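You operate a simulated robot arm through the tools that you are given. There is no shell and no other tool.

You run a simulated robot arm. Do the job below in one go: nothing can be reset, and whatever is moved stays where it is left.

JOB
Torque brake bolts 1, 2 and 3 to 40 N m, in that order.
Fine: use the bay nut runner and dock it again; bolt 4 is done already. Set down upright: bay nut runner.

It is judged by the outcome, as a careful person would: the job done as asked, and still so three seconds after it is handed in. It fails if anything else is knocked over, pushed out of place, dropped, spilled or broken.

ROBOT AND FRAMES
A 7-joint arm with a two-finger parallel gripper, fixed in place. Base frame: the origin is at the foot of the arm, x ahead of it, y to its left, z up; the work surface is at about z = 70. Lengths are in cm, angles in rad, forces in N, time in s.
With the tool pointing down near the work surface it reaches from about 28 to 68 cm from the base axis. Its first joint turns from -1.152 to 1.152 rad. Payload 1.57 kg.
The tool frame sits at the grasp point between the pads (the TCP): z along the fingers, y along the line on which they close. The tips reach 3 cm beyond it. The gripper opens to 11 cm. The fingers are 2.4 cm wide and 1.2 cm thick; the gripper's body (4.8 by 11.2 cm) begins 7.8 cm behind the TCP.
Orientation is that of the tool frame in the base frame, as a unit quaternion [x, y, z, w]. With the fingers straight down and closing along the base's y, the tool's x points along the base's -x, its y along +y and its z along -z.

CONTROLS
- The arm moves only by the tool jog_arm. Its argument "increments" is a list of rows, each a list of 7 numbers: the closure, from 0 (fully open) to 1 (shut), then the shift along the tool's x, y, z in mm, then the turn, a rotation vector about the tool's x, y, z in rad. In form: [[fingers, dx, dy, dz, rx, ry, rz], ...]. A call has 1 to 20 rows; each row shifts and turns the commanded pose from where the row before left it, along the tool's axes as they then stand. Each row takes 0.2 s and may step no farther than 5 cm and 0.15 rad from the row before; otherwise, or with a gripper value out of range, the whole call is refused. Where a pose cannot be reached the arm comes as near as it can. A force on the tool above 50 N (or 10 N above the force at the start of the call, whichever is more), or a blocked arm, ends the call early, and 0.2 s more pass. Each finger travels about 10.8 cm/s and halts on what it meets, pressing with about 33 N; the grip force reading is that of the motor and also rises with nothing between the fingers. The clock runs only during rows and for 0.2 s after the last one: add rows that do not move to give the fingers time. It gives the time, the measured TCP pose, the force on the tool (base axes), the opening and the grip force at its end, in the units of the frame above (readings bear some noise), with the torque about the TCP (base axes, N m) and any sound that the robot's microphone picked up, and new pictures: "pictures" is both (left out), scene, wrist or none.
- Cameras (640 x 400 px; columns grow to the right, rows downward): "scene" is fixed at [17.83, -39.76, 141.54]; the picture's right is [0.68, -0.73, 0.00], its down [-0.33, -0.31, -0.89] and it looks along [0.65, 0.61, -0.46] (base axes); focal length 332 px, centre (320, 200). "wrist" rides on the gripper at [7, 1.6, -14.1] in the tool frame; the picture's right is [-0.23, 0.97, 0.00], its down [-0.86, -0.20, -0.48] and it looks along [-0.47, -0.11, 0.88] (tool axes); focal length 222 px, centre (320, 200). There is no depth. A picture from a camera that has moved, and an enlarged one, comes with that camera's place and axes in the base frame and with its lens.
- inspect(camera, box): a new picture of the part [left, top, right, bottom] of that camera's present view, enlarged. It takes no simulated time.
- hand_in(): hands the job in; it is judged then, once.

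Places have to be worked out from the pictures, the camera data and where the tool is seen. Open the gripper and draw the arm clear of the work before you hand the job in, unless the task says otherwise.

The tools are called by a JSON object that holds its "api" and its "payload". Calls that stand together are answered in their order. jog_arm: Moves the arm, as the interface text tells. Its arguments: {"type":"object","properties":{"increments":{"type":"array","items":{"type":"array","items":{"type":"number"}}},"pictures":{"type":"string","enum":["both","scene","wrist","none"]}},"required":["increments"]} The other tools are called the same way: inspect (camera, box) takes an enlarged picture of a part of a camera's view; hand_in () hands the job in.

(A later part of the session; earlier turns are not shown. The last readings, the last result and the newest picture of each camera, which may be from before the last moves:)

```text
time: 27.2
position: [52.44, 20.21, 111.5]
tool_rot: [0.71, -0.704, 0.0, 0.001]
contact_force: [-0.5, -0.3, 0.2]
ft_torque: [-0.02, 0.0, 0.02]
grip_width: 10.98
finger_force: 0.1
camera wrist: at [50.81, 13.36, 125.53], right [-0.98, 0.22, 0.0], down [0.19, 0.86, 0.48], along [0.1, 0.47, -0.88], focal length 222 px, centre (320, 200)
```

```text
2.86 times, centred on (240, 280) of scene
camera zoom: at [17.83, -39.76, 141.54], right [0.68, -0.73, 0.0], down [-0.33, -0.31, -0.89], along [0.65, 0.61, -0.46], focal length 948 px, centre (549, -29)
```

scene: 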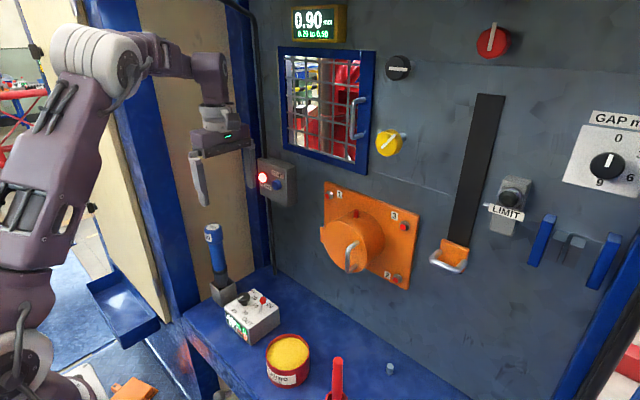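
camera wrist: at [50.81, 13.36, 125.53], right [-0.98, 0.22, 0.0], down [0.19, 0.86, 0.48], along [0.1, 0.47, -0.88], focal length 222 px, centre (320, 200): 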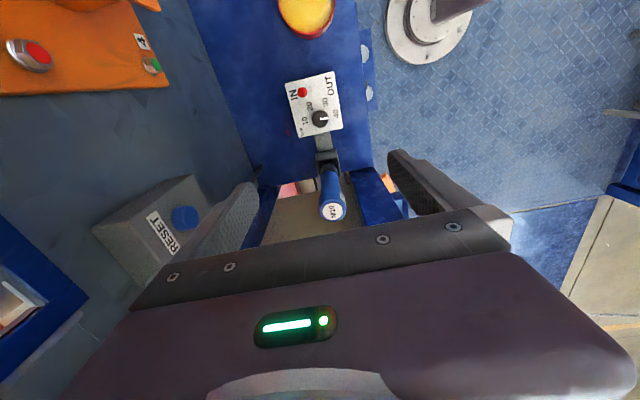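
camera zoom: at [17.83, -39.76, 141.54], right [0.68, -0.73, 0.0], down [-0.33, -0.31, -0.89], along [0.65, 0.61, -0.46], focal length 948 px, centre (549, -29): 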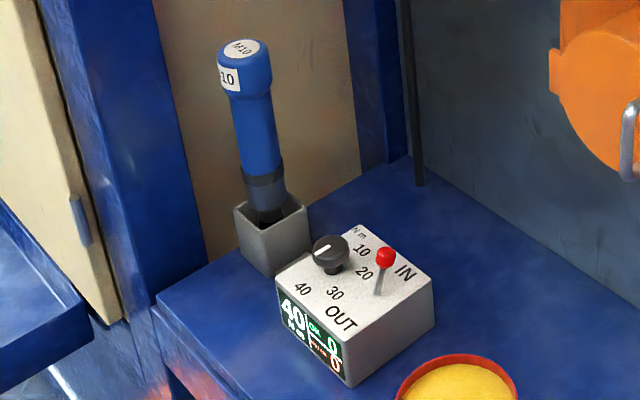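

All views agree the runner top is at (53.0, 32.2, 95), standing vertical. I move over it, still above its top, and check centring.

{"api": "jog_arm", "payload": {"increments": [[0, -20, -1, 0, 0, 0, 0], [0, -20, -1, 0, 0, 0, 0], [0, -20, -1, 0, 0, 0, 0], [0, -20, -1, 0, 0, 0, 0], [0, -20, -1, 0, 0, 0, 0], [0, -20, -0.6, 0, 0, 0, 0], [0, 0, 0, 25, 0, 0, 0], [0, 0, 0, 25, 0, 0, 0], [0, 0, 0, 25, 0, 0, 0], [0, 0, 0, 25, 0, 0, 0], [0, 0, 0, 0, 0, 0, 0]]}}

{"api": "inspect", "payload": {"camera": "wrist", "box": [240, 130, 400, 250]}}

{"api": "inspect", "payload": {"camera": "scene", "box": [150, 130, 290, 310]}}

```text
time: 29.6
position: [52.8, 32.24, 101.43]
tool_rot: [0.71, -0.705, 0.0, 0.0]
contact_force: [-1.4, -0.3, 0.5]
ft_torque: [0.01, 0.01, -0.02]
grip_width: 11.0
finger_force: 0.1
camera wrist: at [51.26, 25.39, 115.56], right [-0.98, 0.22, 0.0], down [0.19, 0.86, 0.48], along [0.11, 0.47, -0.88], focal length 222 px, centre (320, 200)
```

scene: 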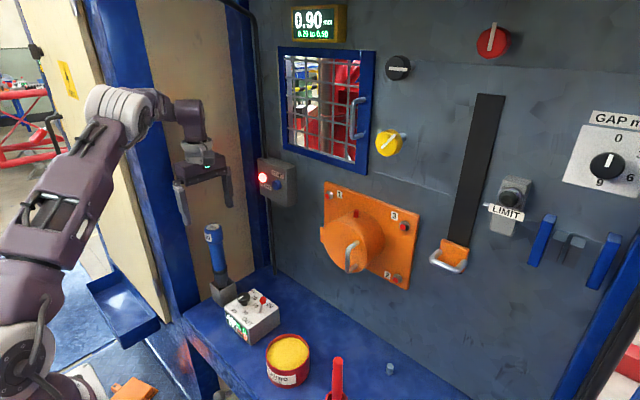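
wrist: 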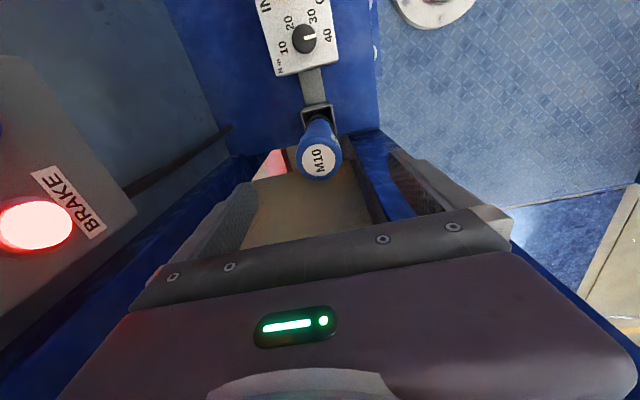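

```text
3.33 times, centred on (320, 190) of wrist
camera zoom: at [51.26, 25.39, 115.56], right [-0.98, 0.22, 0.0], down [0.19, 0.86, 0.48], along [0.11, 0.47, -0.88], focal length 740 px, centre (320, 233)
```

zoom: 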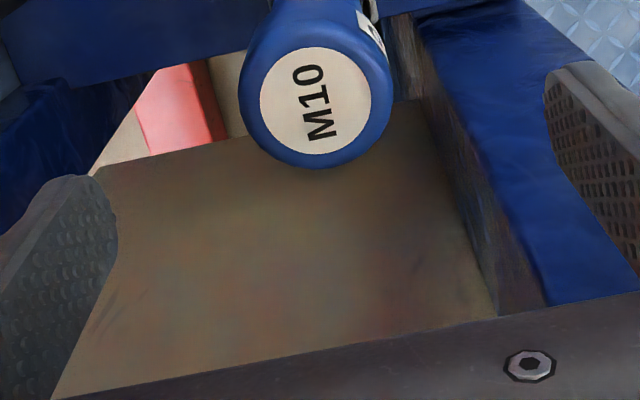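

```text
2.22 times, centred on (220, 220) of scene
camera zoom: at [17.83, -39.76, 141.54], right [0.68, -0.73, 0.0], down [-0.33, -0.31, -0.89], along [0.65, 0.61, -0.46], focal length 738 px, centre (542, 156)
```

zoom: 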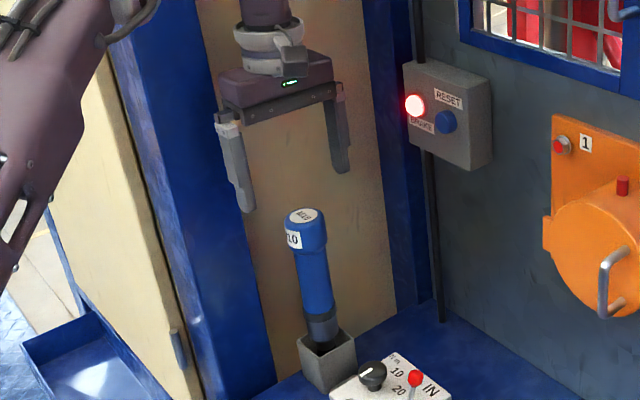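

The runner axis is within about 2 mm of the tool axis. I descend around the handle to z≈88.8 so the palm stays above the runner top, then check before closing.

{"api": "jog_arm", "payload": {"increments": [[0, 1, -1, 16, 0, 0, 0], [0, 0, 0, 16, 0, 0, 0], [0, 0, 0, 16, 0, 0, 0], [0, 0, 0, 16, 0, 0, 0], [0, 0, 0, 16, 0, 0, 0], [0, 0, 0, 16, 0, 0, 0], [0, 0, 0, 16, 0, 0, 0], [0, 0, 0, 14, 0, 0, 0], [0, 0, 0, 0, 0, 0, 0]]}}

{"api": "inspect", "payload": {"camera": "scene", "box": [170, 190, 270, 310]}}

```text
time: 31.6
position: [53.02, 32.06, 88.86]
tool_rot: [0.71, -0.704, -0.001, -0.001]
contact_force: [0.3, -0.2, 0.1]
ft_torque: [0.04, 0.0, 0.0]
grip_width: 11.0
finger_force: 0.1
camera wrist: at [51.44, 25.19, 102.97], right [-0.98, 0.22, 0.0], down [0.19, 0.86, 0.48], along [0.11, 0.47, -0.88], focal length 222 px, centre (320, 200)
```

scene: 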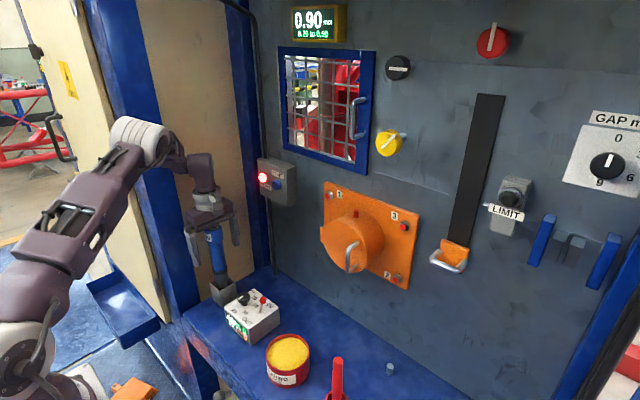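
wrist: 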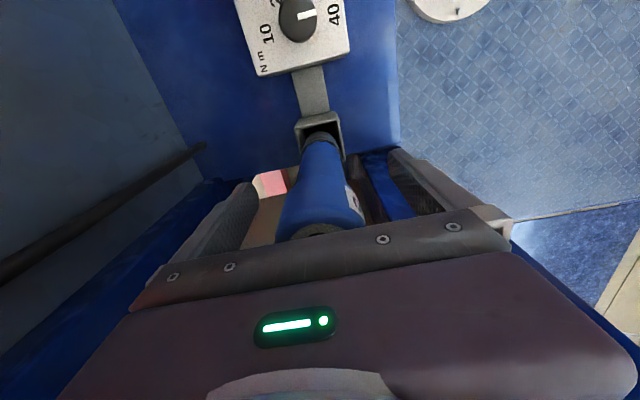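

```text
3.33 times, centred on (220, 250) of scene
camera zoom: at [17.83, -39.76, 141.54], right [0.68, -0.73, 0.0], down [-0.33, -0.31, -0.89], along [0.65, 0.61, -0.46], focal length 1106 px, centre (653, 33)
```

zoom: 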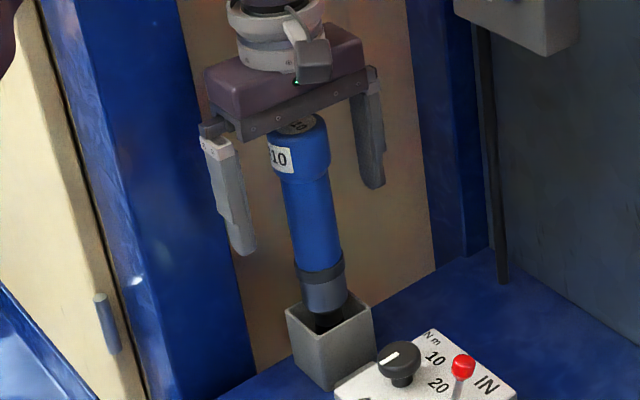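

The handle is between the fingers and the palm clears the top. I close on it.

{"api": "jog_arm", "payload": {"increments": [[0.2, 0, 0, 0, 0, 0, 0], [0.4, 0, 0, 0, 0, 0, 0], [0.55, 0, 0, 0, 0, 0, 0], [0.65, 0, 0, 0, 0, 0, 0], [0.75, 0, 0, 0, 0, 0, 0], [1.0, 0, 0, 0, 0, 0, 0], [1.0, 0, 0, 0, 0, 0, 0]]}}

{"api": "inspect", "payload": {"camera": "scene", "box": [170, 190, 270, 310]}}

```text
time: 33.2
position: [53.13, 31.98, 88.93]
tool_rot: [0.709, -0.705, 0.0, 0.0]
contact_force: [-2.8, -0.1, 2.0]
ft_torque: [-0.03, 0.3, 0.0]
grip_width: 4.59
finger_force: 32.7
camera wrist: at [51.43, 25.19, 103.0], right [-0.98, 0.22, 0.0], down [0.19, 0.86, 0.48], along [0.11, 0.47, -0.88], focal length 222 px, centre (320, 200)
```

scene: 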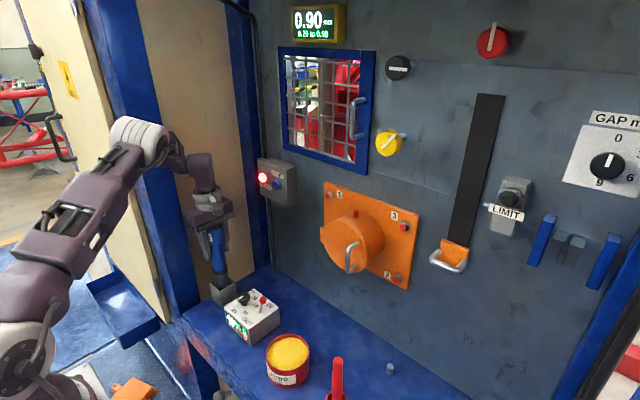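
wrist: 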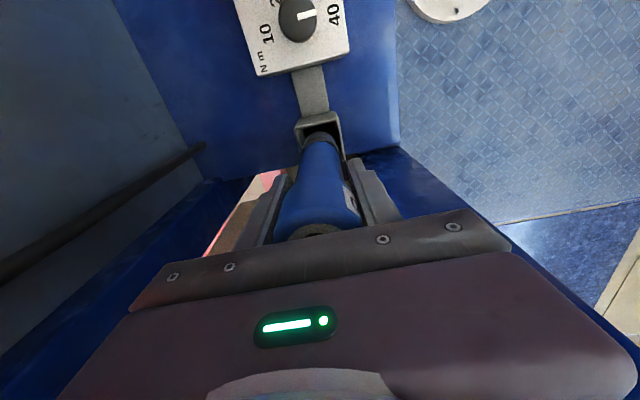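

```text
3.33 times, centred on (220, 250) of scene
camera zoom: at [17.82, -39.76, 141.54], right [0.68, -0.73, 0.0], down [-0.33, -0.31, -0.89], along [0.65, 0.61, -0.46], focal length 1106 px, centre (653, 33)
```

zoom: 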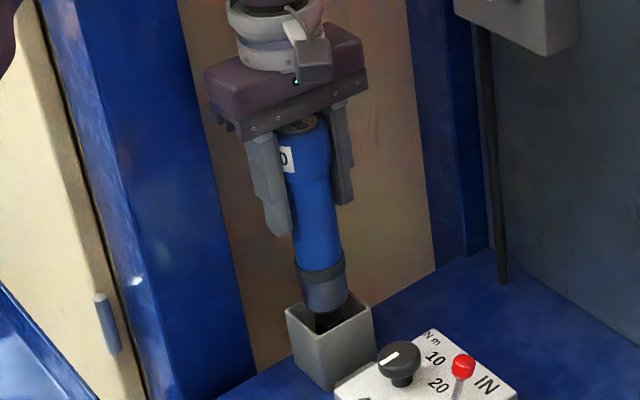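

I have a grip at 4.59 cm on the handle head. I lift slowly straight up and check that it comes along.

{"api": "jog_arm", "payload": {"increments": [[1.0, 0, 0, -5, 0, 0, 0], [1.0, 0, 0, -10, 0, 0, 0], [1.0, 0, 0, -15, 0, 0, 0], [1.0, 0, 0, -15, 0, 0, 0], [1.0, 0, 0, -15, 0, 0, 0], [1.0, 0, 0, 0, 0, 0, 0]]}}

{"api": "inspect", "payload": {"camera": "scene", "box": [170, 160, 270, 310]}}

```text
time: 34.6
position: [52.93, 32.03, 94.8]
tool_rot: [0.709, -0.705, 0.0, 0.0]
contact_force: [0.6, -0.6, -5.3]
ft_torque: [0.05, -0.04, 0.0]
grip_width: 4.55
finger_force: 33.1
camera wrist: at [51.29, 25.22, 108.94], right [-0.98, 0.22, 0.0], down [0.19, 0.86, 0.48], along [0.11, 0.47, -0.88], focal length 222 px, centre (320, 200)
```

scene: 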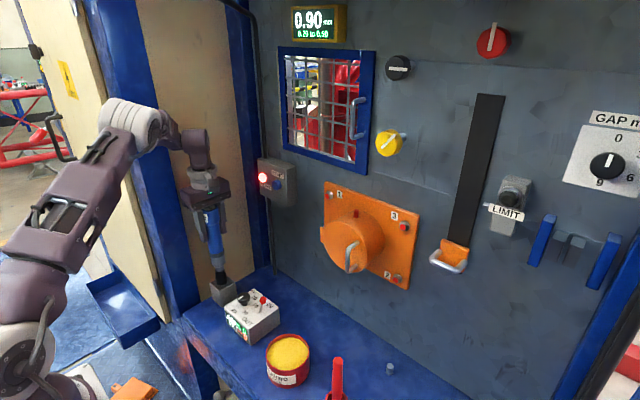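
wrist: 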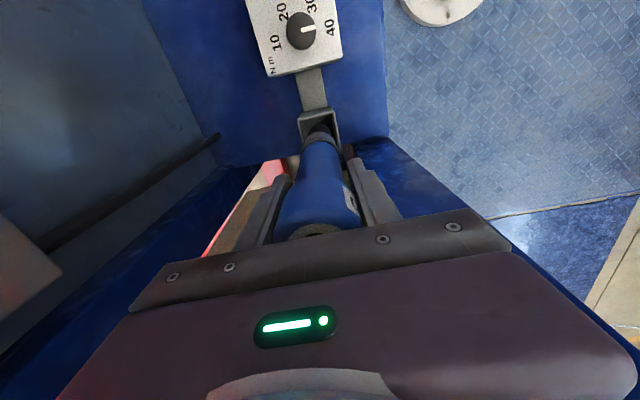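

```text
2.67 times, centred on (220, 235) of scene
camera zoom: at [17.84, -39.76, 141.54], right [0.68, -0.73, 0.0], down [-0.33, -0.31, -0.89], along [0.65, 0.61, -0.46], focal length 885 px, centre (587, 107)
```

zoom: 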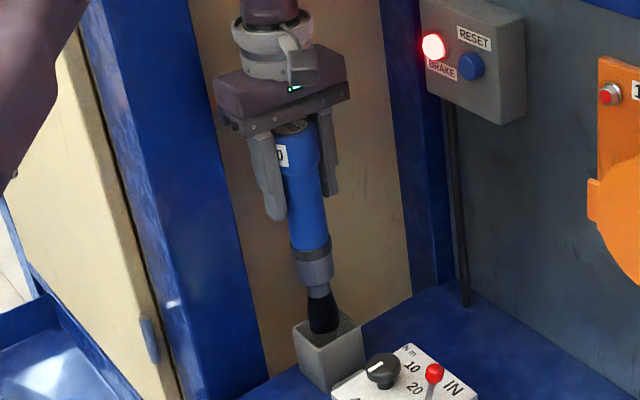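

The runner comes up, at about 5 N weight. I lift it fully clear of the dock, move away from the cage wall, and then start pitching it horizontal.

{"api": "jog_arm", "payload": {"increments": [[1.0, 0, 0, -25, 0, 0, 0], [1.0, 0, 0, -25, 0, 0, 0], [1.0, 0, 0, -25, 0, 0, 0], [1.0, 0, 0, -25, 0, 0, 0], [1.0, 0, 0, -25, 0, 0, 0], [1.0, 0, 0, -15, 0, 0, 0], [1.0, 10, 6, -10, 0, 0, 0], [1.0, 20, 11, -10, 0, 0, 0], [1.0, 25, 14, -10, 0, 0, 0], [1.0, 25, 14, -10, 0, 0, 0], [1.0, 25, 14, 0, 0, 0, 0], [1.0, 25, 14, 0, 0, 0, 0], [1.0, 25, 14, 0, 0, 0, 0], [1.0, 25, 12, 0, 0, 0, 0], [1.0, 0, 0, 0, 0, 0, 0]]}}

```text
time: 37.8
position: [43.47, 13.94, 112.78]
tool_rot: [0.709, -0.705, 0.0, 0.0]
contact_force: [-0.8, 0.5, -5.4]
ft_torque: [-0.01, 0.02, -0.01]
grip_width: 4.57
finger_force: 33.3
camera wrist: at [41.65, 7.01, 126.84], right [-0.98, 0.22, 0.0], down [0.19, 0.86, 0.48], along [0.11, 0.47, -0.88], focal length 222 px, centre (320, 200)
```

scene: 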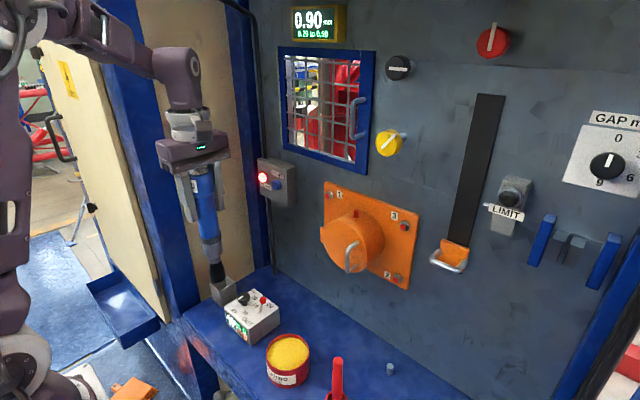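
wrist: 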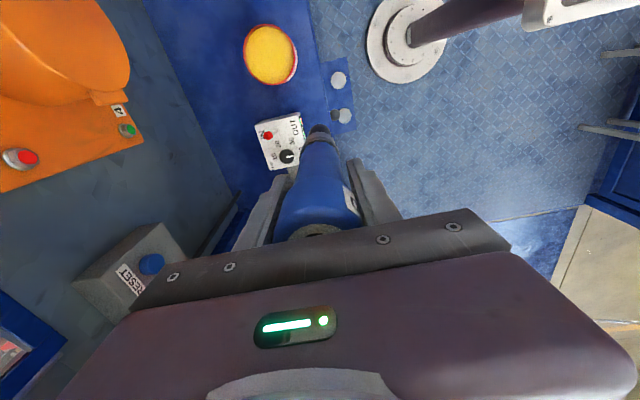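

I measure the runner below the grip from this view before pitching it.

{"api": "inspect", "payload": {"camera": "scene", "box": [150, 120, 270, 310]}}

{"api": "inspect", "payload": {"camera": "scene", "box": [190, 240, 240, 300]}}

{"api": "inspect", "payload": {"camera": "wrist", "box": [250, 100, 410, 240]}}

```text
2.11 times, centred on (210, 215) of scene
camera zoom: at [17.83, -39.76, 141.54], right [0.68, -0.73, 0.0], down [-0.33, -0.31, -0.89], along [0.65, 0.61, -0.46], focal length 699 px, centre (552, 168)
```

zoom: 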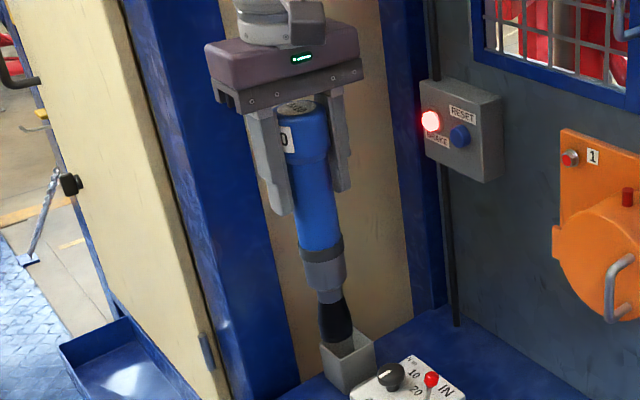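

```text
6.67 times, centred on (215, 270) of scene
camera zoom: at [17.83, -39.76, 141.54], right [0.68, -0.73, 0.0], down [-0.33, -0.31, -0.89], along [0.65, 0.61, -0.46], focal length 2212 px, centre (1020, -267)
```

zoom: 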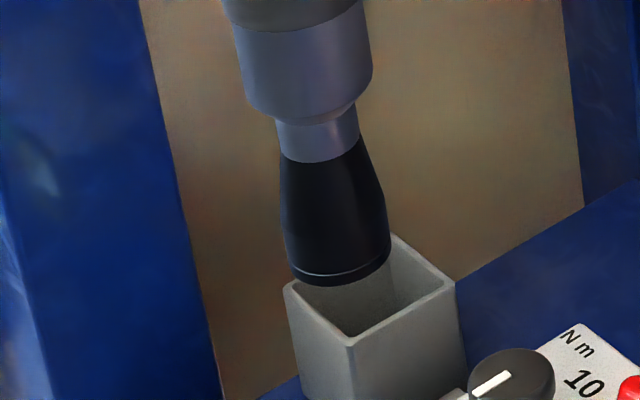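

```text
2.86 times, centred on (330, 170) of wrist
camera zoom: at [41.65, 7.01, 126.84], right [-0.98, 0.22, 0.0], down [0.19, 0.86, 0.48], along [0.11, 0.47, -0.88], focal length 635 px, centre (291, 286)
```

zoom: 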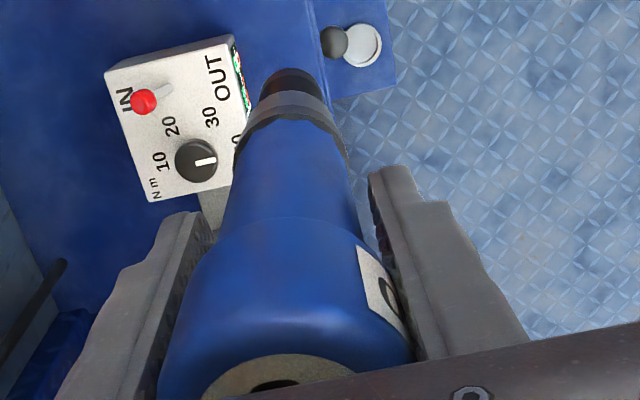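

The socket tip is about 19 cm beyond the TCP. I move forward a little and pitch about tool x so the socket points at the wall, at a y clear of the cover and the reset box.

{"api": "jog_arm", "payload": {"increments": [[1.0, 0, -20, 0, 0, 0, 0], [1.0, 0, -15, 0, 0.08, 0, 0], [1.0, 0, 0, 0, 0.15, 0, 0], [1.0, 0, 0, 0, 0.15, 0, 0], [1.0, 0, 0, 0, 0.15, 0, 0], [1.0, 0, 0, 0, 0.15, 0, 0], [1.0, 0, 0, 0, 0.15, 0, 0], [1.0, 0, 0, 0, 0, 0, 0]]}}

```text
time: 39.6
position: [46.66, 14.01, 112.83]
tool_rot: [0.649, -0.645, 0.284, -0.286]
contact_force: [0.4, -0.5, -4.4]
ft_torque: [0.02, 0.14, 0.02]
grip_width: 4.55
finger_force: 32.9
camera wrist: at [35.17, 7.03, 121.11], right [-0.66, 0.22, -0.72], down [-0.22, 0.85, 0.47], along [0.72, 0.47, -0.51], focal length 222 px, centre (320, 200)
```

scene: 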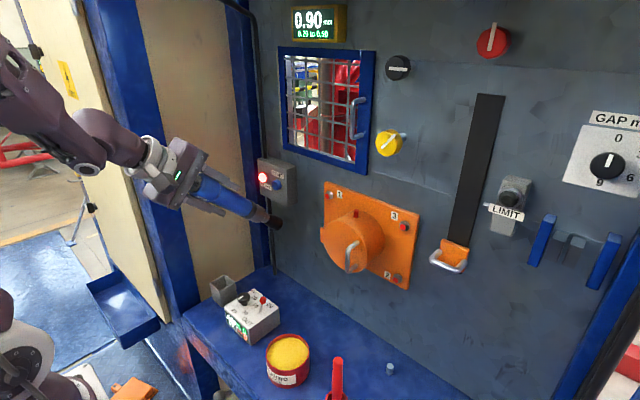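
wrist: 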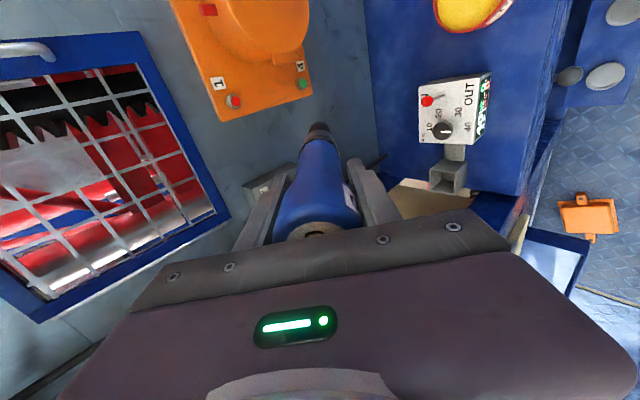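

Pitching works and the runner stays firm. I shift a little further from the reset box and finish the pitch to horizontal.

{"api": "jog_arm", "payload": {"increments": [[1.0, 15, 0, 0, 0, 0, 0], [1.0, 15, 0, 0, 0.15, 0, 0], [1.0, 0, 0, 0, 0.15, 0, 0], [1.0, 0, 0, 0, 0.15, 0, 0], [1.0, 0, 0, 0, 0.15, 0, 0], [1.0, 0, 0, 0, 0.14, 0, 0], [1.0, 0, 0, 0, 0, 0, 0]]}}

{"api": "inspect", "payload": {"camera": "wrist", "box": [220, 60, 420, 240]}}

{"api": "inspect", "payload": {"camera": "scene", "box": [170, 120, 430, 300]}}

```text
time: 41.1
position: [55.59, 13.45, 114.17]
tool_rot: [0.515, -0.507, 0.489, -0.488]
contact_force: [0.4, 0.7, -13.7]
ft_torque: [0.04, 1.44, 0.09]
grip_width: 4.75
finger_force: 33.0
out of reach, approached as far as the arm can: row 2, 3, 4, 5, 6
stopped in row 7: the force on the tool passed its limit at 52 N (the readings are from after the stop); the commanded pose is now the measured one
camera wrist: at [41.36, 6.41, 113.09], right [-0.04, 0.22, -0.97], down [-0.47, 0.85, 0.21], along [0.88, 0.47, 0.07], focal length 222 px, centre (320, 200)
```

scene: 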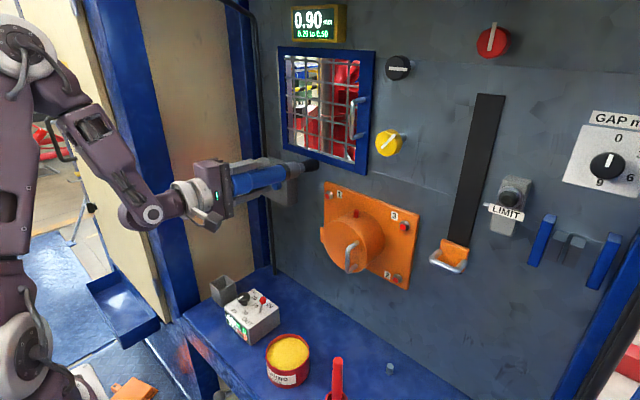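
wrist: 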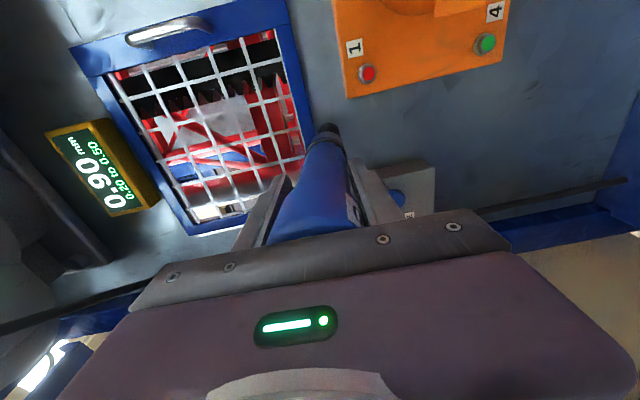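

```text
2.22 times, centred on (320, 150) of wrist
camera zoom: at [41.36, 6.41, 113.09], right [-0.04, 0.22, -0.97], down [-0.47, 0.85, 0.21], along [0.88, 0.47, 0.07], focal length 494 px, centre (320, 311)
```

zoom: 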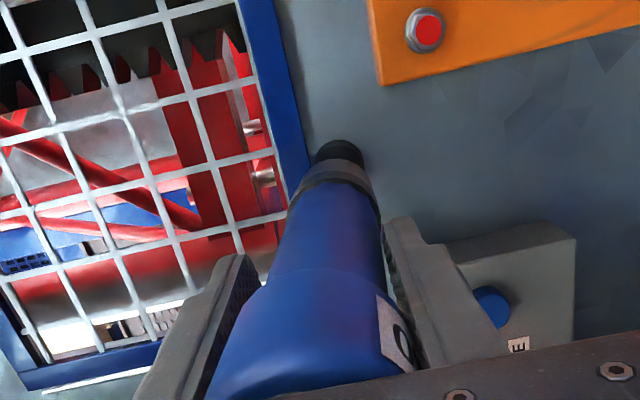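

```text
2.22 times, centred on (300, 210) of scene
camera zoom: at [17.86, -39.75, 141.54], right [0.68, -0.73, 0.0], down [-0.33, -0.31, -0.89], along [0.65, 0.61, -0.46], focal length 738 px, centre (364, 178)
```

zoom: 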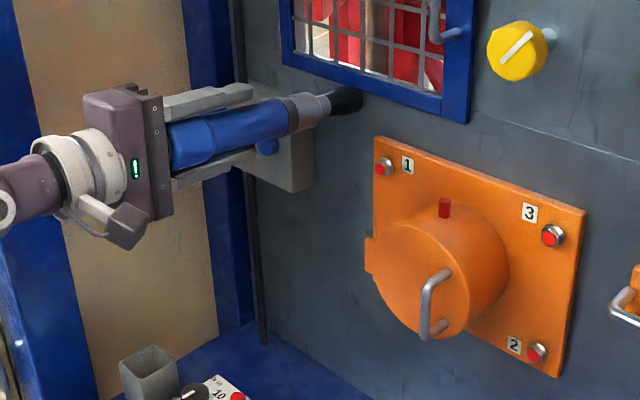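

The level axial pose is out of the arm's comfortable reach; the arm was drawn forward and the socket touched the wall. I back off while un-pitching, then plan to re-dock and regrip the handle at an angle, so the arm can hold the runner level with the tool pointing forward and down.

{"api": "jog_arm", "payload": {"increments": [[1.0, 0, 0, -6, -0.06, 0, 0], [1.0, 2, 0, -8, -0.1, 0, 0], [1.0, 4, 0, -8, -0.1, 0, 0], [1.0, 4, 0, -8, -0.1, 0, 0], [1.0, 4, 0, -8, -0.1, 0, 0], [1.0, 0, 0, -8, -0.1, 0, 0], [1.0, 0, 0, 0, 0, 0, 0]]}}

{"api": "inspect", "payload": {"camera": "scene", "box": [170, 120, 430, 300]}}

{"api": "inspect", "payload": {"camera": "wrist", "box": [220, 60, 420, 240]}}

```text
time: 42.7
position: [51.48, 12.18, 115.62]
tool_rot: [0.628, -0.622, 0.332, -0.33]
contact_force: [0.1, -0.1, -5.6]
ft_torque: [0.03, 0.13, 0.02]
grip_width: 4.54
finger_force: 33.0
out of reach, approached as far as the arm can: row 1
camera wrist: at [38.9, 5.27, 122.25], right [-0.55, 0.22, -0.81], down [-0.29, 0.86, 0.43], along [0.78, 0.47, -0.41], focal length 222 px, centre (320, 200)
```

scene: 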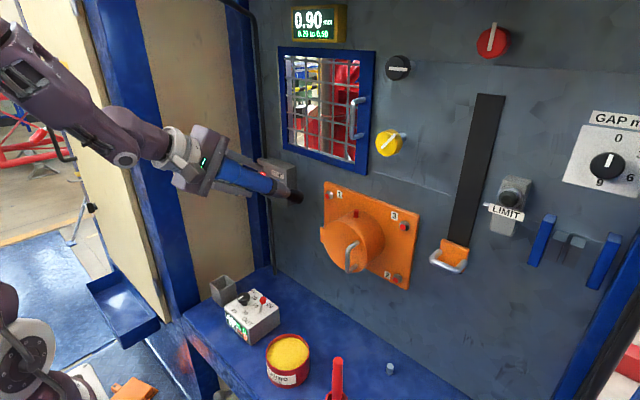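
wrist: 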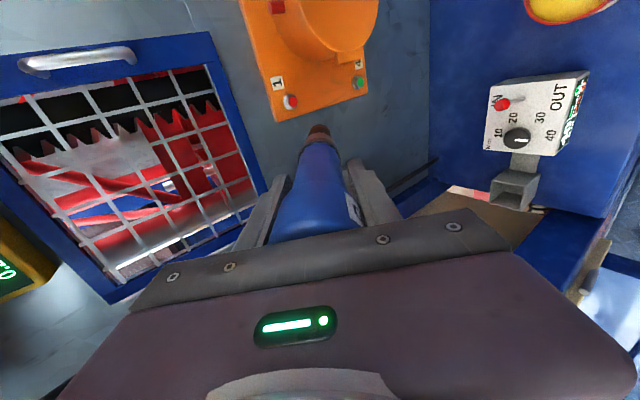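

```text
2.22 times, centred on (300, 210) of scene
camera zoom: at [17.84, -39.76, 141.54], right [0.68, -0.73, 0.0], down [-0.33, -0.31, -0.89], along [0.65, 0.61, -0.46], focal length 738 px, centre (364, 178)
```

zoom: 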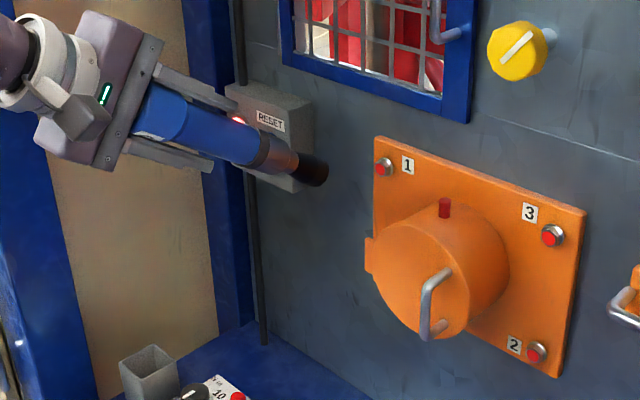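

```text
2.22 times, centred on (320, 150) of wrist
camera zoom: at [38.9, 5.27, 122.25], right [-0.55, 0.22, -0.81], down [-0.29, 0.86, 0.43], along [0.78, 0.47, -0.41], focal length 494 px, centre (320, 311)
```

zoom: 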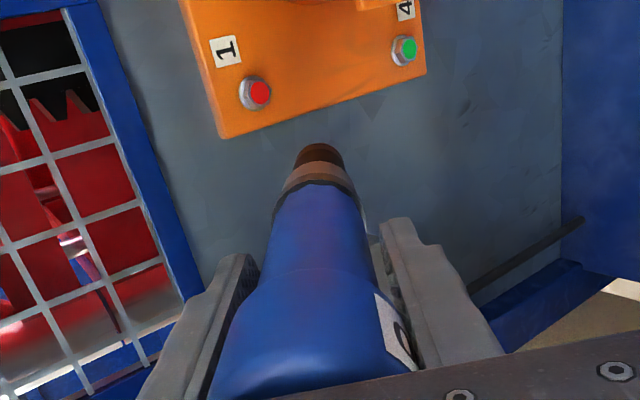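

Clear again with only the tool weight on the wrist, and the grip is unchanged. I pitch back to vertical and move over the dock.

{"api": "jog_arm", "payload": {"increments": [[1.0, 0, 0, 0, -0.15, 0, 0], [1.0, 0, 0, 0, -0.15, 0, 0], [1.0, 0, 0, 0, -0.15, 0, 0], [1.0, 0, 0, 0, -0.15, 0, 0], [1.0, 0, 0, 0, -0.15, 0, 0], [1.0, 0, 0, 0, -0.15, 0, 0], [1.0, 0, 0, 0, -0.074, 0, 0], [1.0, 0, 0, 0, 0, 0, 0]]}}

{"api": "inspect", "payload": {"camera": "scene", "box": [170, 100, 330, 300]}}

{"api": "inspect", "payload": {"camera": "wrist", "box": [250, 100, 410, 240]}}

```text
time: 44.5
position: [51.51, 12.18, 115.58]
tool_rot: [0.709, -0.706, 0.003, 0.003]
contact_force: [1.1, 0.3, -4.7]
ft_torque: [0.05, -0.01, -0.02]
grip_width: 4.55
finger_force: 33.2
camera wrist: at [49.88, 5.32, 129.69], right [-0.98, 0.22, 0.0], down [0.2, 0.86, 0.47], along [0.11, 0.46, -0.88], focal length 222 px, centre (320, 200)
```

scene: 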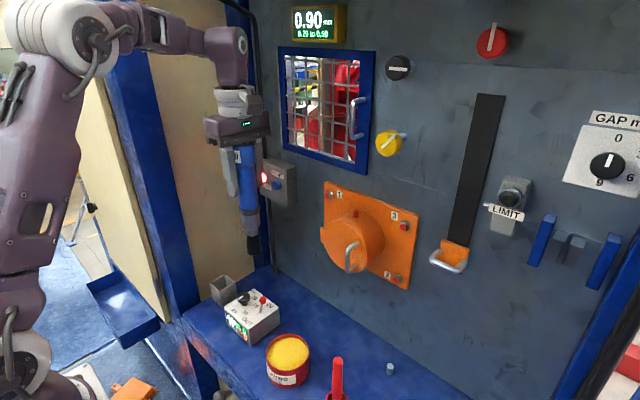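
wrist: 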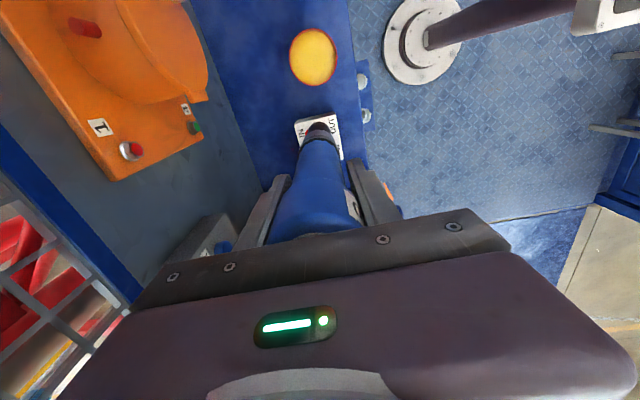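

```text
2.00 times, centred on (250, 200) of scene
camera zoom: at [17.84, -39.76, 141.54], right [0.68, -0.73, 0.0], down [-0.33, -0.31, -0.89], along [0.65, 0.61, -0.46], focal length 664 px, centre (460, 200)
```

zoom: 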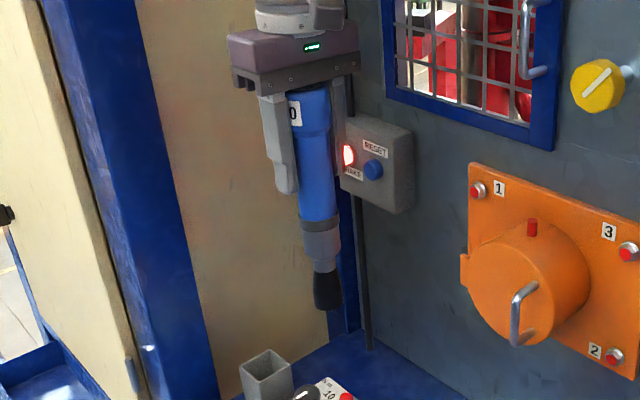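

```text
2.86 times, centred on (330, 170) of wrist
camera zoom: at [49.88, 5.32, 129.69], right [-0.98, 0.22, 0.0], down [0.2, 0.86, 0.47], along [0.11, 0.46, -0.88], focal length 635 px, centre (291, 286)
```

zoom: 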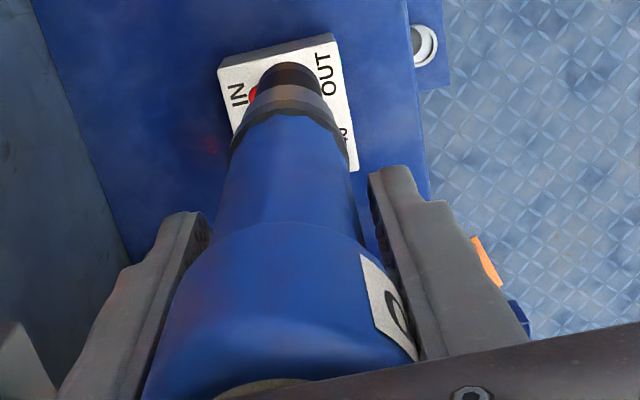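

The runner tilted only slightly in the grip. I carry it over the dock and check the alignment with the tip still well above.

{"api": "jog_arm", "payload": {"increments": [[1.0, -15, -1, 0, 0, -0.0085, 0], [1.0, -25, -2, 0, 0, 0, 0], [1.0, -25, -2, 0, 0, 0, 0], [1.0, -25, -2, 0, 0, 0, 0], [1.0, -25, -2, 0, 0, 0, 0], [1.0, -25, -2, 0, 0, 0, 0], [1.0, -25, -2, 0, 0, 0, 0], [1.0, -20, -1, 0, 0, 0, 0], [1.0, -14, -1, 0, 0, 0, 0], [1.0, 0, 0, 25, 0, 0, 0], [1.0, 0, 0, 25, 0, 0, 0], [1.0, 0, 0, 25, 0, 0, 0], [1.0, 0, 0, 0, 0, 0, 0]]}}

{"api": "inspect", "payload": {"camera": "scene", "box": [180, 230, 260, 320]}}

{"api": "inspect", "payload": {"camera": "wrist", "box": [260, 80, 380, 180]}}

```text
time: 47.3
position: [52.84, 30.44, 108.19]
tool_rot: [0.708, -0.706, 0.0, -0.001]
contact_force: [0.4, 0.4, -4.1]
ft_torque: [0.01, 0.05, 0.02]
grip_width: 4.57
finger_force: 33.1
out of reach, approached as far as the arm can: row 9
camera wrist: at [51.25, 23.49, 122.15], right [-0.97, 0.22, 0.0], down [0.19, 0.86, 0.48], along [0.11, 0.47, -0.88], focal length 222 px, centre (320, 200)
```

scene: 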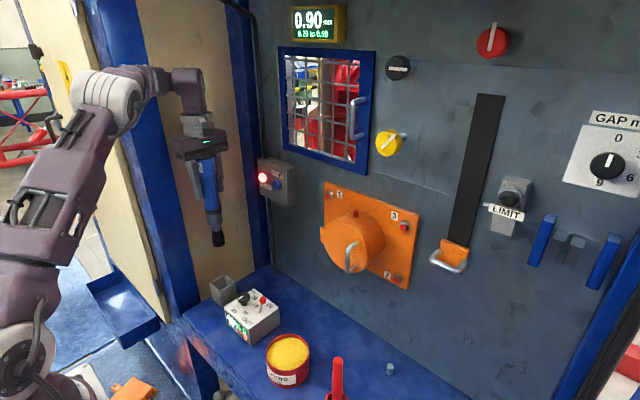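
wrist: 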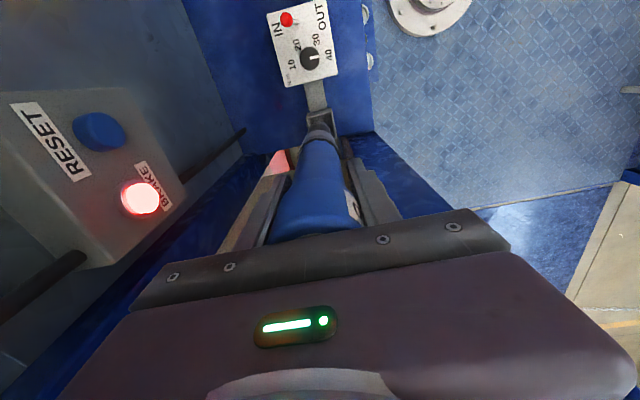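

```text
4.44 times, centred on (220, 275) of scene
camera zoom: at [17.84, -39.76, 141.54], right [0.68, -0.73, 0.0], down [-0.33, -0.31, -0.89], along [0.65, 0.61, -0.46], focal length 1475 px, centre (764, -133)
```

zoom: 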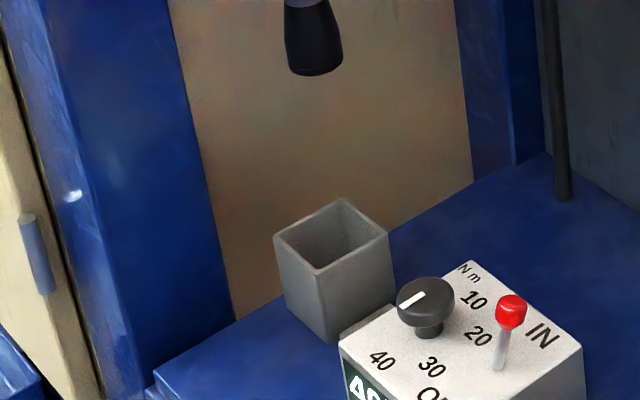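

```text
4.00 times, centred on (320, 130) of wrist
camera zoom: at [51.25, 23.49, 122.15], right [-0.97, 0.22, 0.0], down [0.19, 0.86, 0.48], along [0.11, 0.47, -0.88], focal length 888 px, centre (320, 480)
```

zoom: 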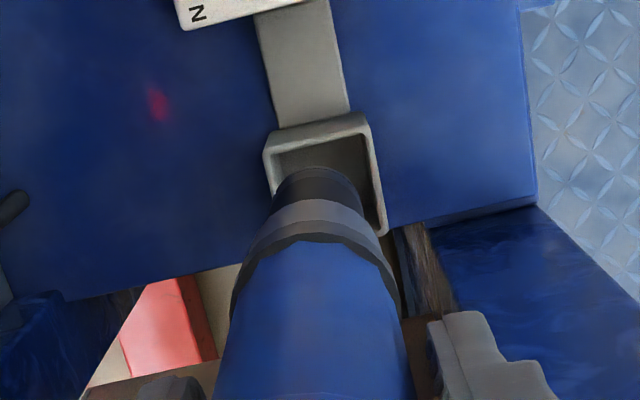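

The runner slid in about 0.6 cm when it touched the wall, with a tilt of about 1°. The dock centre is at (53.1, 32.0) with its top at z≈76. I lower to just above the dock, centre the tip, and check.

{"api": "jog_arm", "payload": {"increments": [[1.0, 0, 0, 25, 0, 0, 0], [1.0, 0, 0, 25, 0, 0, 0], [1.0, 0, 0, 25, 0, 0, 0], [1.0, -6, 0, 10, 0, 0, 0], [1.0, -6, 0, 0, 0, 0, 0], [1.0, 0, 0, 0, 0, 0, 0]]}}

{"api": "inspect", "payload": {"camera": "scene", "box": [190, 240, 250, 310]}}

{"api": "inspect", "payload": {"camera": "wrist", "box": [270, 90, 370, 180]}}

```text
time: 48.7
position: [52.8, 31.75, 99.65]
tool_rot: [0.709, -0.706, -0.001, -0.001]
contact_force: [-0.1, -0.3, -4.7]
ft_torque: [0.0, 0.02, -0.01]
grip_width: 4.54
finger_force: 32.7
camera wrist: at [51.16, 24.84, 113.66], right [-0.97, 0.22, 0.0], down [0.19, 0.86, 0.48], along [0.11, 0.47, -0.88], focal length 222 px, centre (320, 200)
```

scene: 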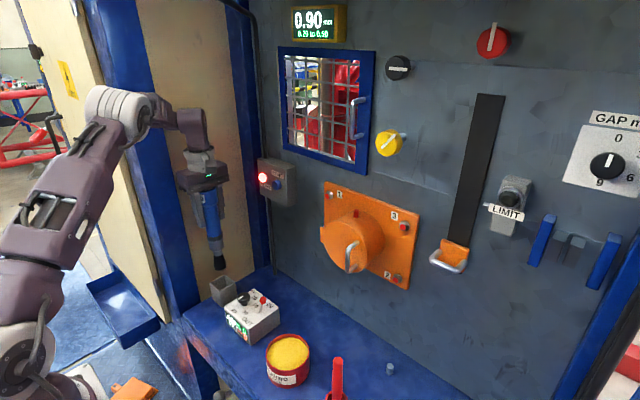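
wrist: 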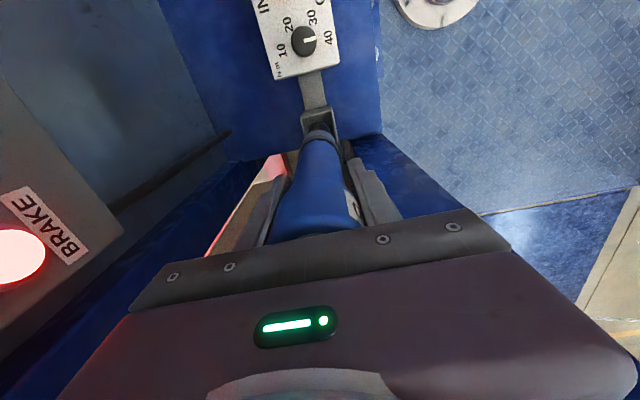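

```text
5.71 times, centred on (220, 275) of scene
camera zoom: at [17.84, -39.76, 141.54], right [0.68, -0.73, 0.0], down [-0.33, -0.31, -0.89], along [0.65, 0.61, -0.46], focal length 1896 px, centre (891, -229)
```

zoom: 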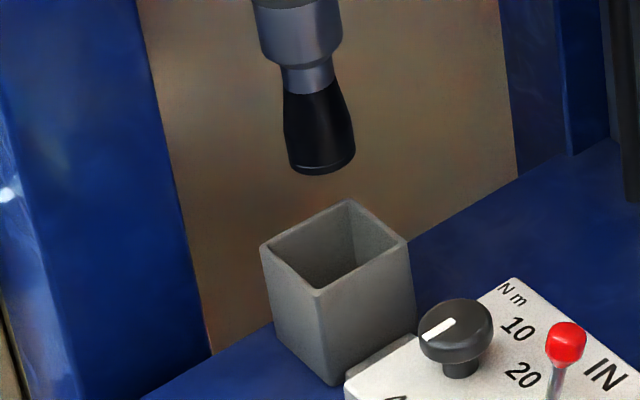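

```text
4.44 times, centred on (320, 135) of wrist
camera zoom: at [51.16, 24.84, 113.66], right [-0.97, 0.22, 0.0], down [0.19, 0.86, 0.48], along [0.11, 0.47, -0.88], focal length 987 px, centre (320, 489)
```

zoom: 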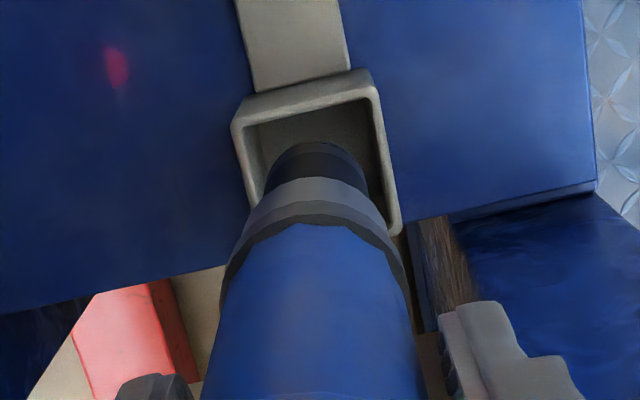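

The tip lines up with the dock opening to about 2 mm. I lower it in gently.

{"api": "jog_arm", "payload": {"increments": [[1.0, 0, 0, 10, 0, 0, 0], [1.0, 0, 0, 12, 0, 0, 0], [1.0, 0, 0, 12, 0, 0, 0], [1.0, 0, 0, 12, 0, 0, 0], [1.0, 0, 0, 12, 0, 0, 0], [1.0, 0, 0, 12, 0, 0, 0], [1.0, 0, 0, 12, 0, 0, 0], [1.0, 0, 0, 10, 0, 0, 0], [1.0, 0, 0, 8, 0, 0, 0], [1.0, 0, 0, 0, 0, 0, 0]]}}

{"api": "inspect", "payload": {"camera": "scene", "box": [180, 190, 260, 310]}}

```text
time: 50.2
position: [53.1, 31.98, 92.93]
tool_rot: [0.709, -0.705, 0.001, -0.007]
contact_force: [-5.6, -0.4, 10.6]
ft_torque: [-0.57, 0.86, -0.12]
grip_width: 4.57
finger_force: 32.7
stopped in row 7: the force on the tool passed its limit at 69 N (the readings are from after the stop); the commanded pose is now the measured one
camera wrist: at [51.25, 25.03, 106.88], right [-0.98, 0.22, -0.01], down [0.19, 0.85, 0.49], along [0.12, 0.47, -0.87], focal length 222 px, centre (320, 200)
```

scene: 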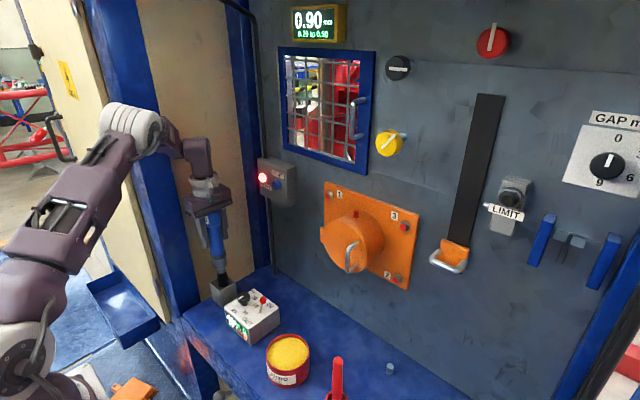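
wrist: 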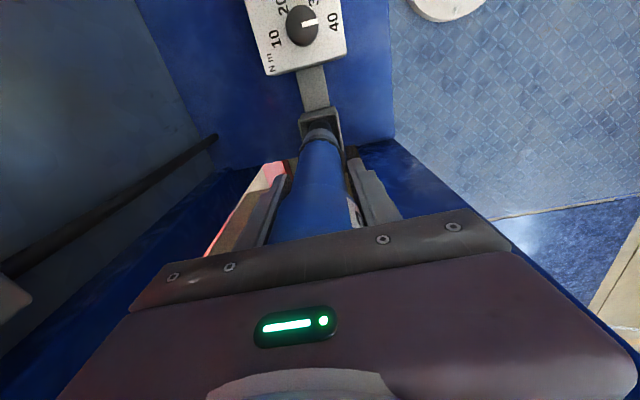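

```text
3.33 times, centred on (220, 250) of scene
camera zoom: at [17.8, -39.77, 141.54], right [0.68, -0.73, 0.0], down [-0.33, -0.31, -0.89], along [0.65, 0.61, -0.46], focal length 1106 px, centre (653, 33)
```

zoom: 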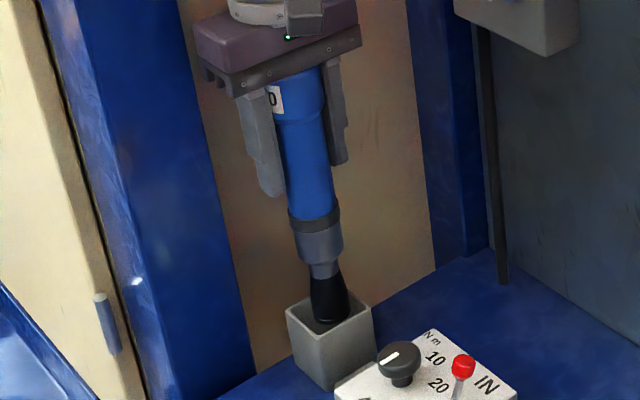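

The tip caught the dock rim and the runner was pushed up against the palm. I raise back out and measure the tip against the dock again.

{"api": "jog_arm", "payload": {"increments": [[1.0, 0, 0, -10, 0, 0, 0], [1.0, 0, 0, -15, 0, 0, 0], [1.0, 0, 0, -15, 0, 0, 0], [1.0, 0, 0, 0, 0, 0, 0]]}}

{"api": "inspect", "payload": {"camera": "scene", "box": [190, 240, 250, 310]}}

{"api": "inspect", "payload": {"camera": "wrist", "box": [270, 90, 370, 180]}}

{"api": "inspect", "payload": {"camera": "scene", "box": [170, 160, 250, 290]}}

```text
time: 51.2
position: [53.06, 32.1, 96.95]
tool_rot: [0.709, -0.705, 0.001, -0.007]
contact_force: [0.0, 1.1, -5.3]
ft_torque: [0.04, 0.0, 0.01]
grip_width: 4.54
finger_force: 33.3
camera wrist: at [51.16, 25.04, 110.92], right [-0.98, 0.22, -0.01], down [0.19, 0.85, 0.49], along [0.12, 0.47, -0.87], focal length 222 px, centre (320, 200)
```

scene: 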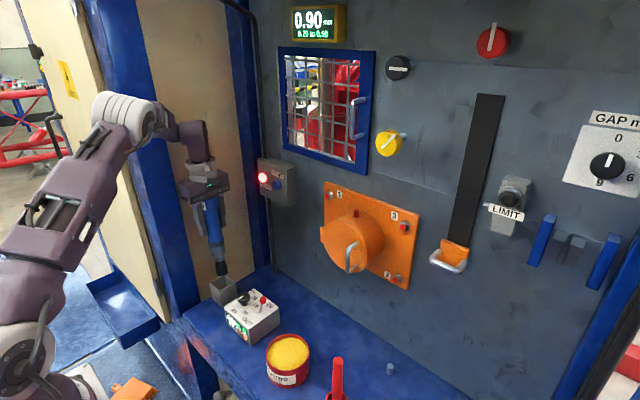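
wrist: 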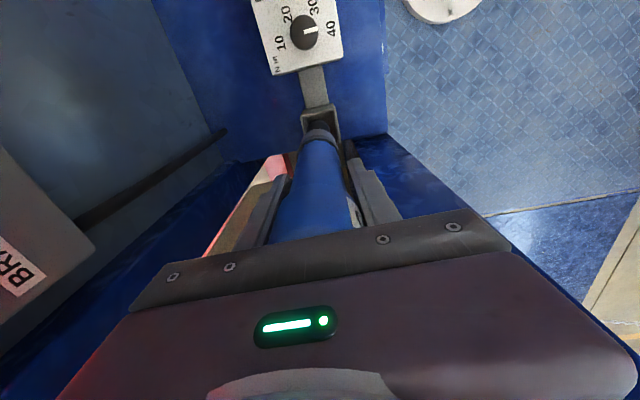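

```text
5.71 times, centred on (220, 275) of scene
camera zoom: at [17.84, -39.76, 141.54], right [0.68, -0.73, 0.0], down [-0.33, -0.31, -0.89], along [0.65, 0.61, -0.46], focal length 1896 px, centre (891, -229)
```

zoom: 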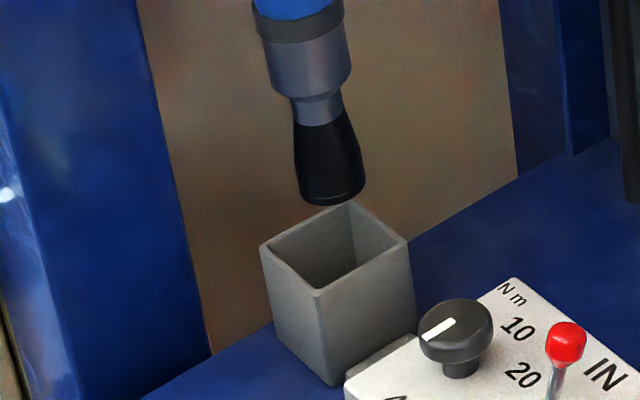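

```text
4.44 times, centred on (320, 135) of wrist
camera zoom: at [51.16, 25.04, 110.92], right [-0.98, 0.22, -0.01], down [0.19, 0.85, 0.49], along [0.12, 0.47, -0.87], focal length 987 px, centre (320, 489)
```

zoom: 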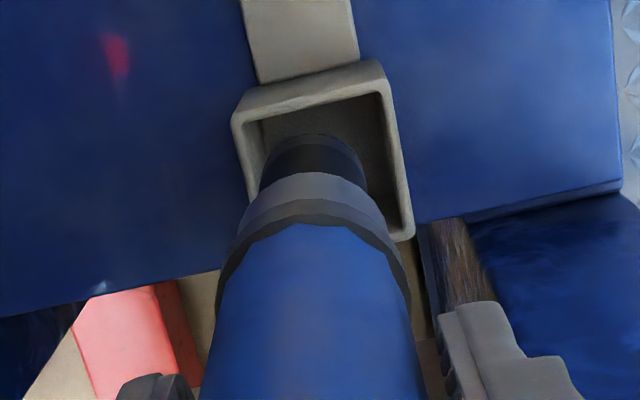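

```text
3.08 times, centred on (210, 225) of scene
camera zoom: at [17.84, -39.76, 141.54], right [0.68, -0.73, 0.0], down [-0.33, -0.31, -0.89], along [0.65, 0.61, -0.46], focal length 1021 px, centre (658, 123)
```

zoom: 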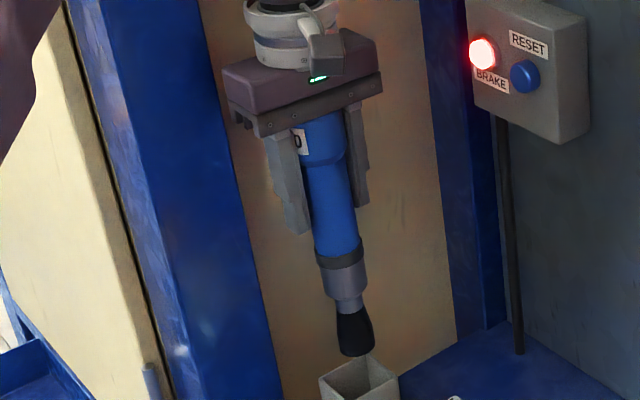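

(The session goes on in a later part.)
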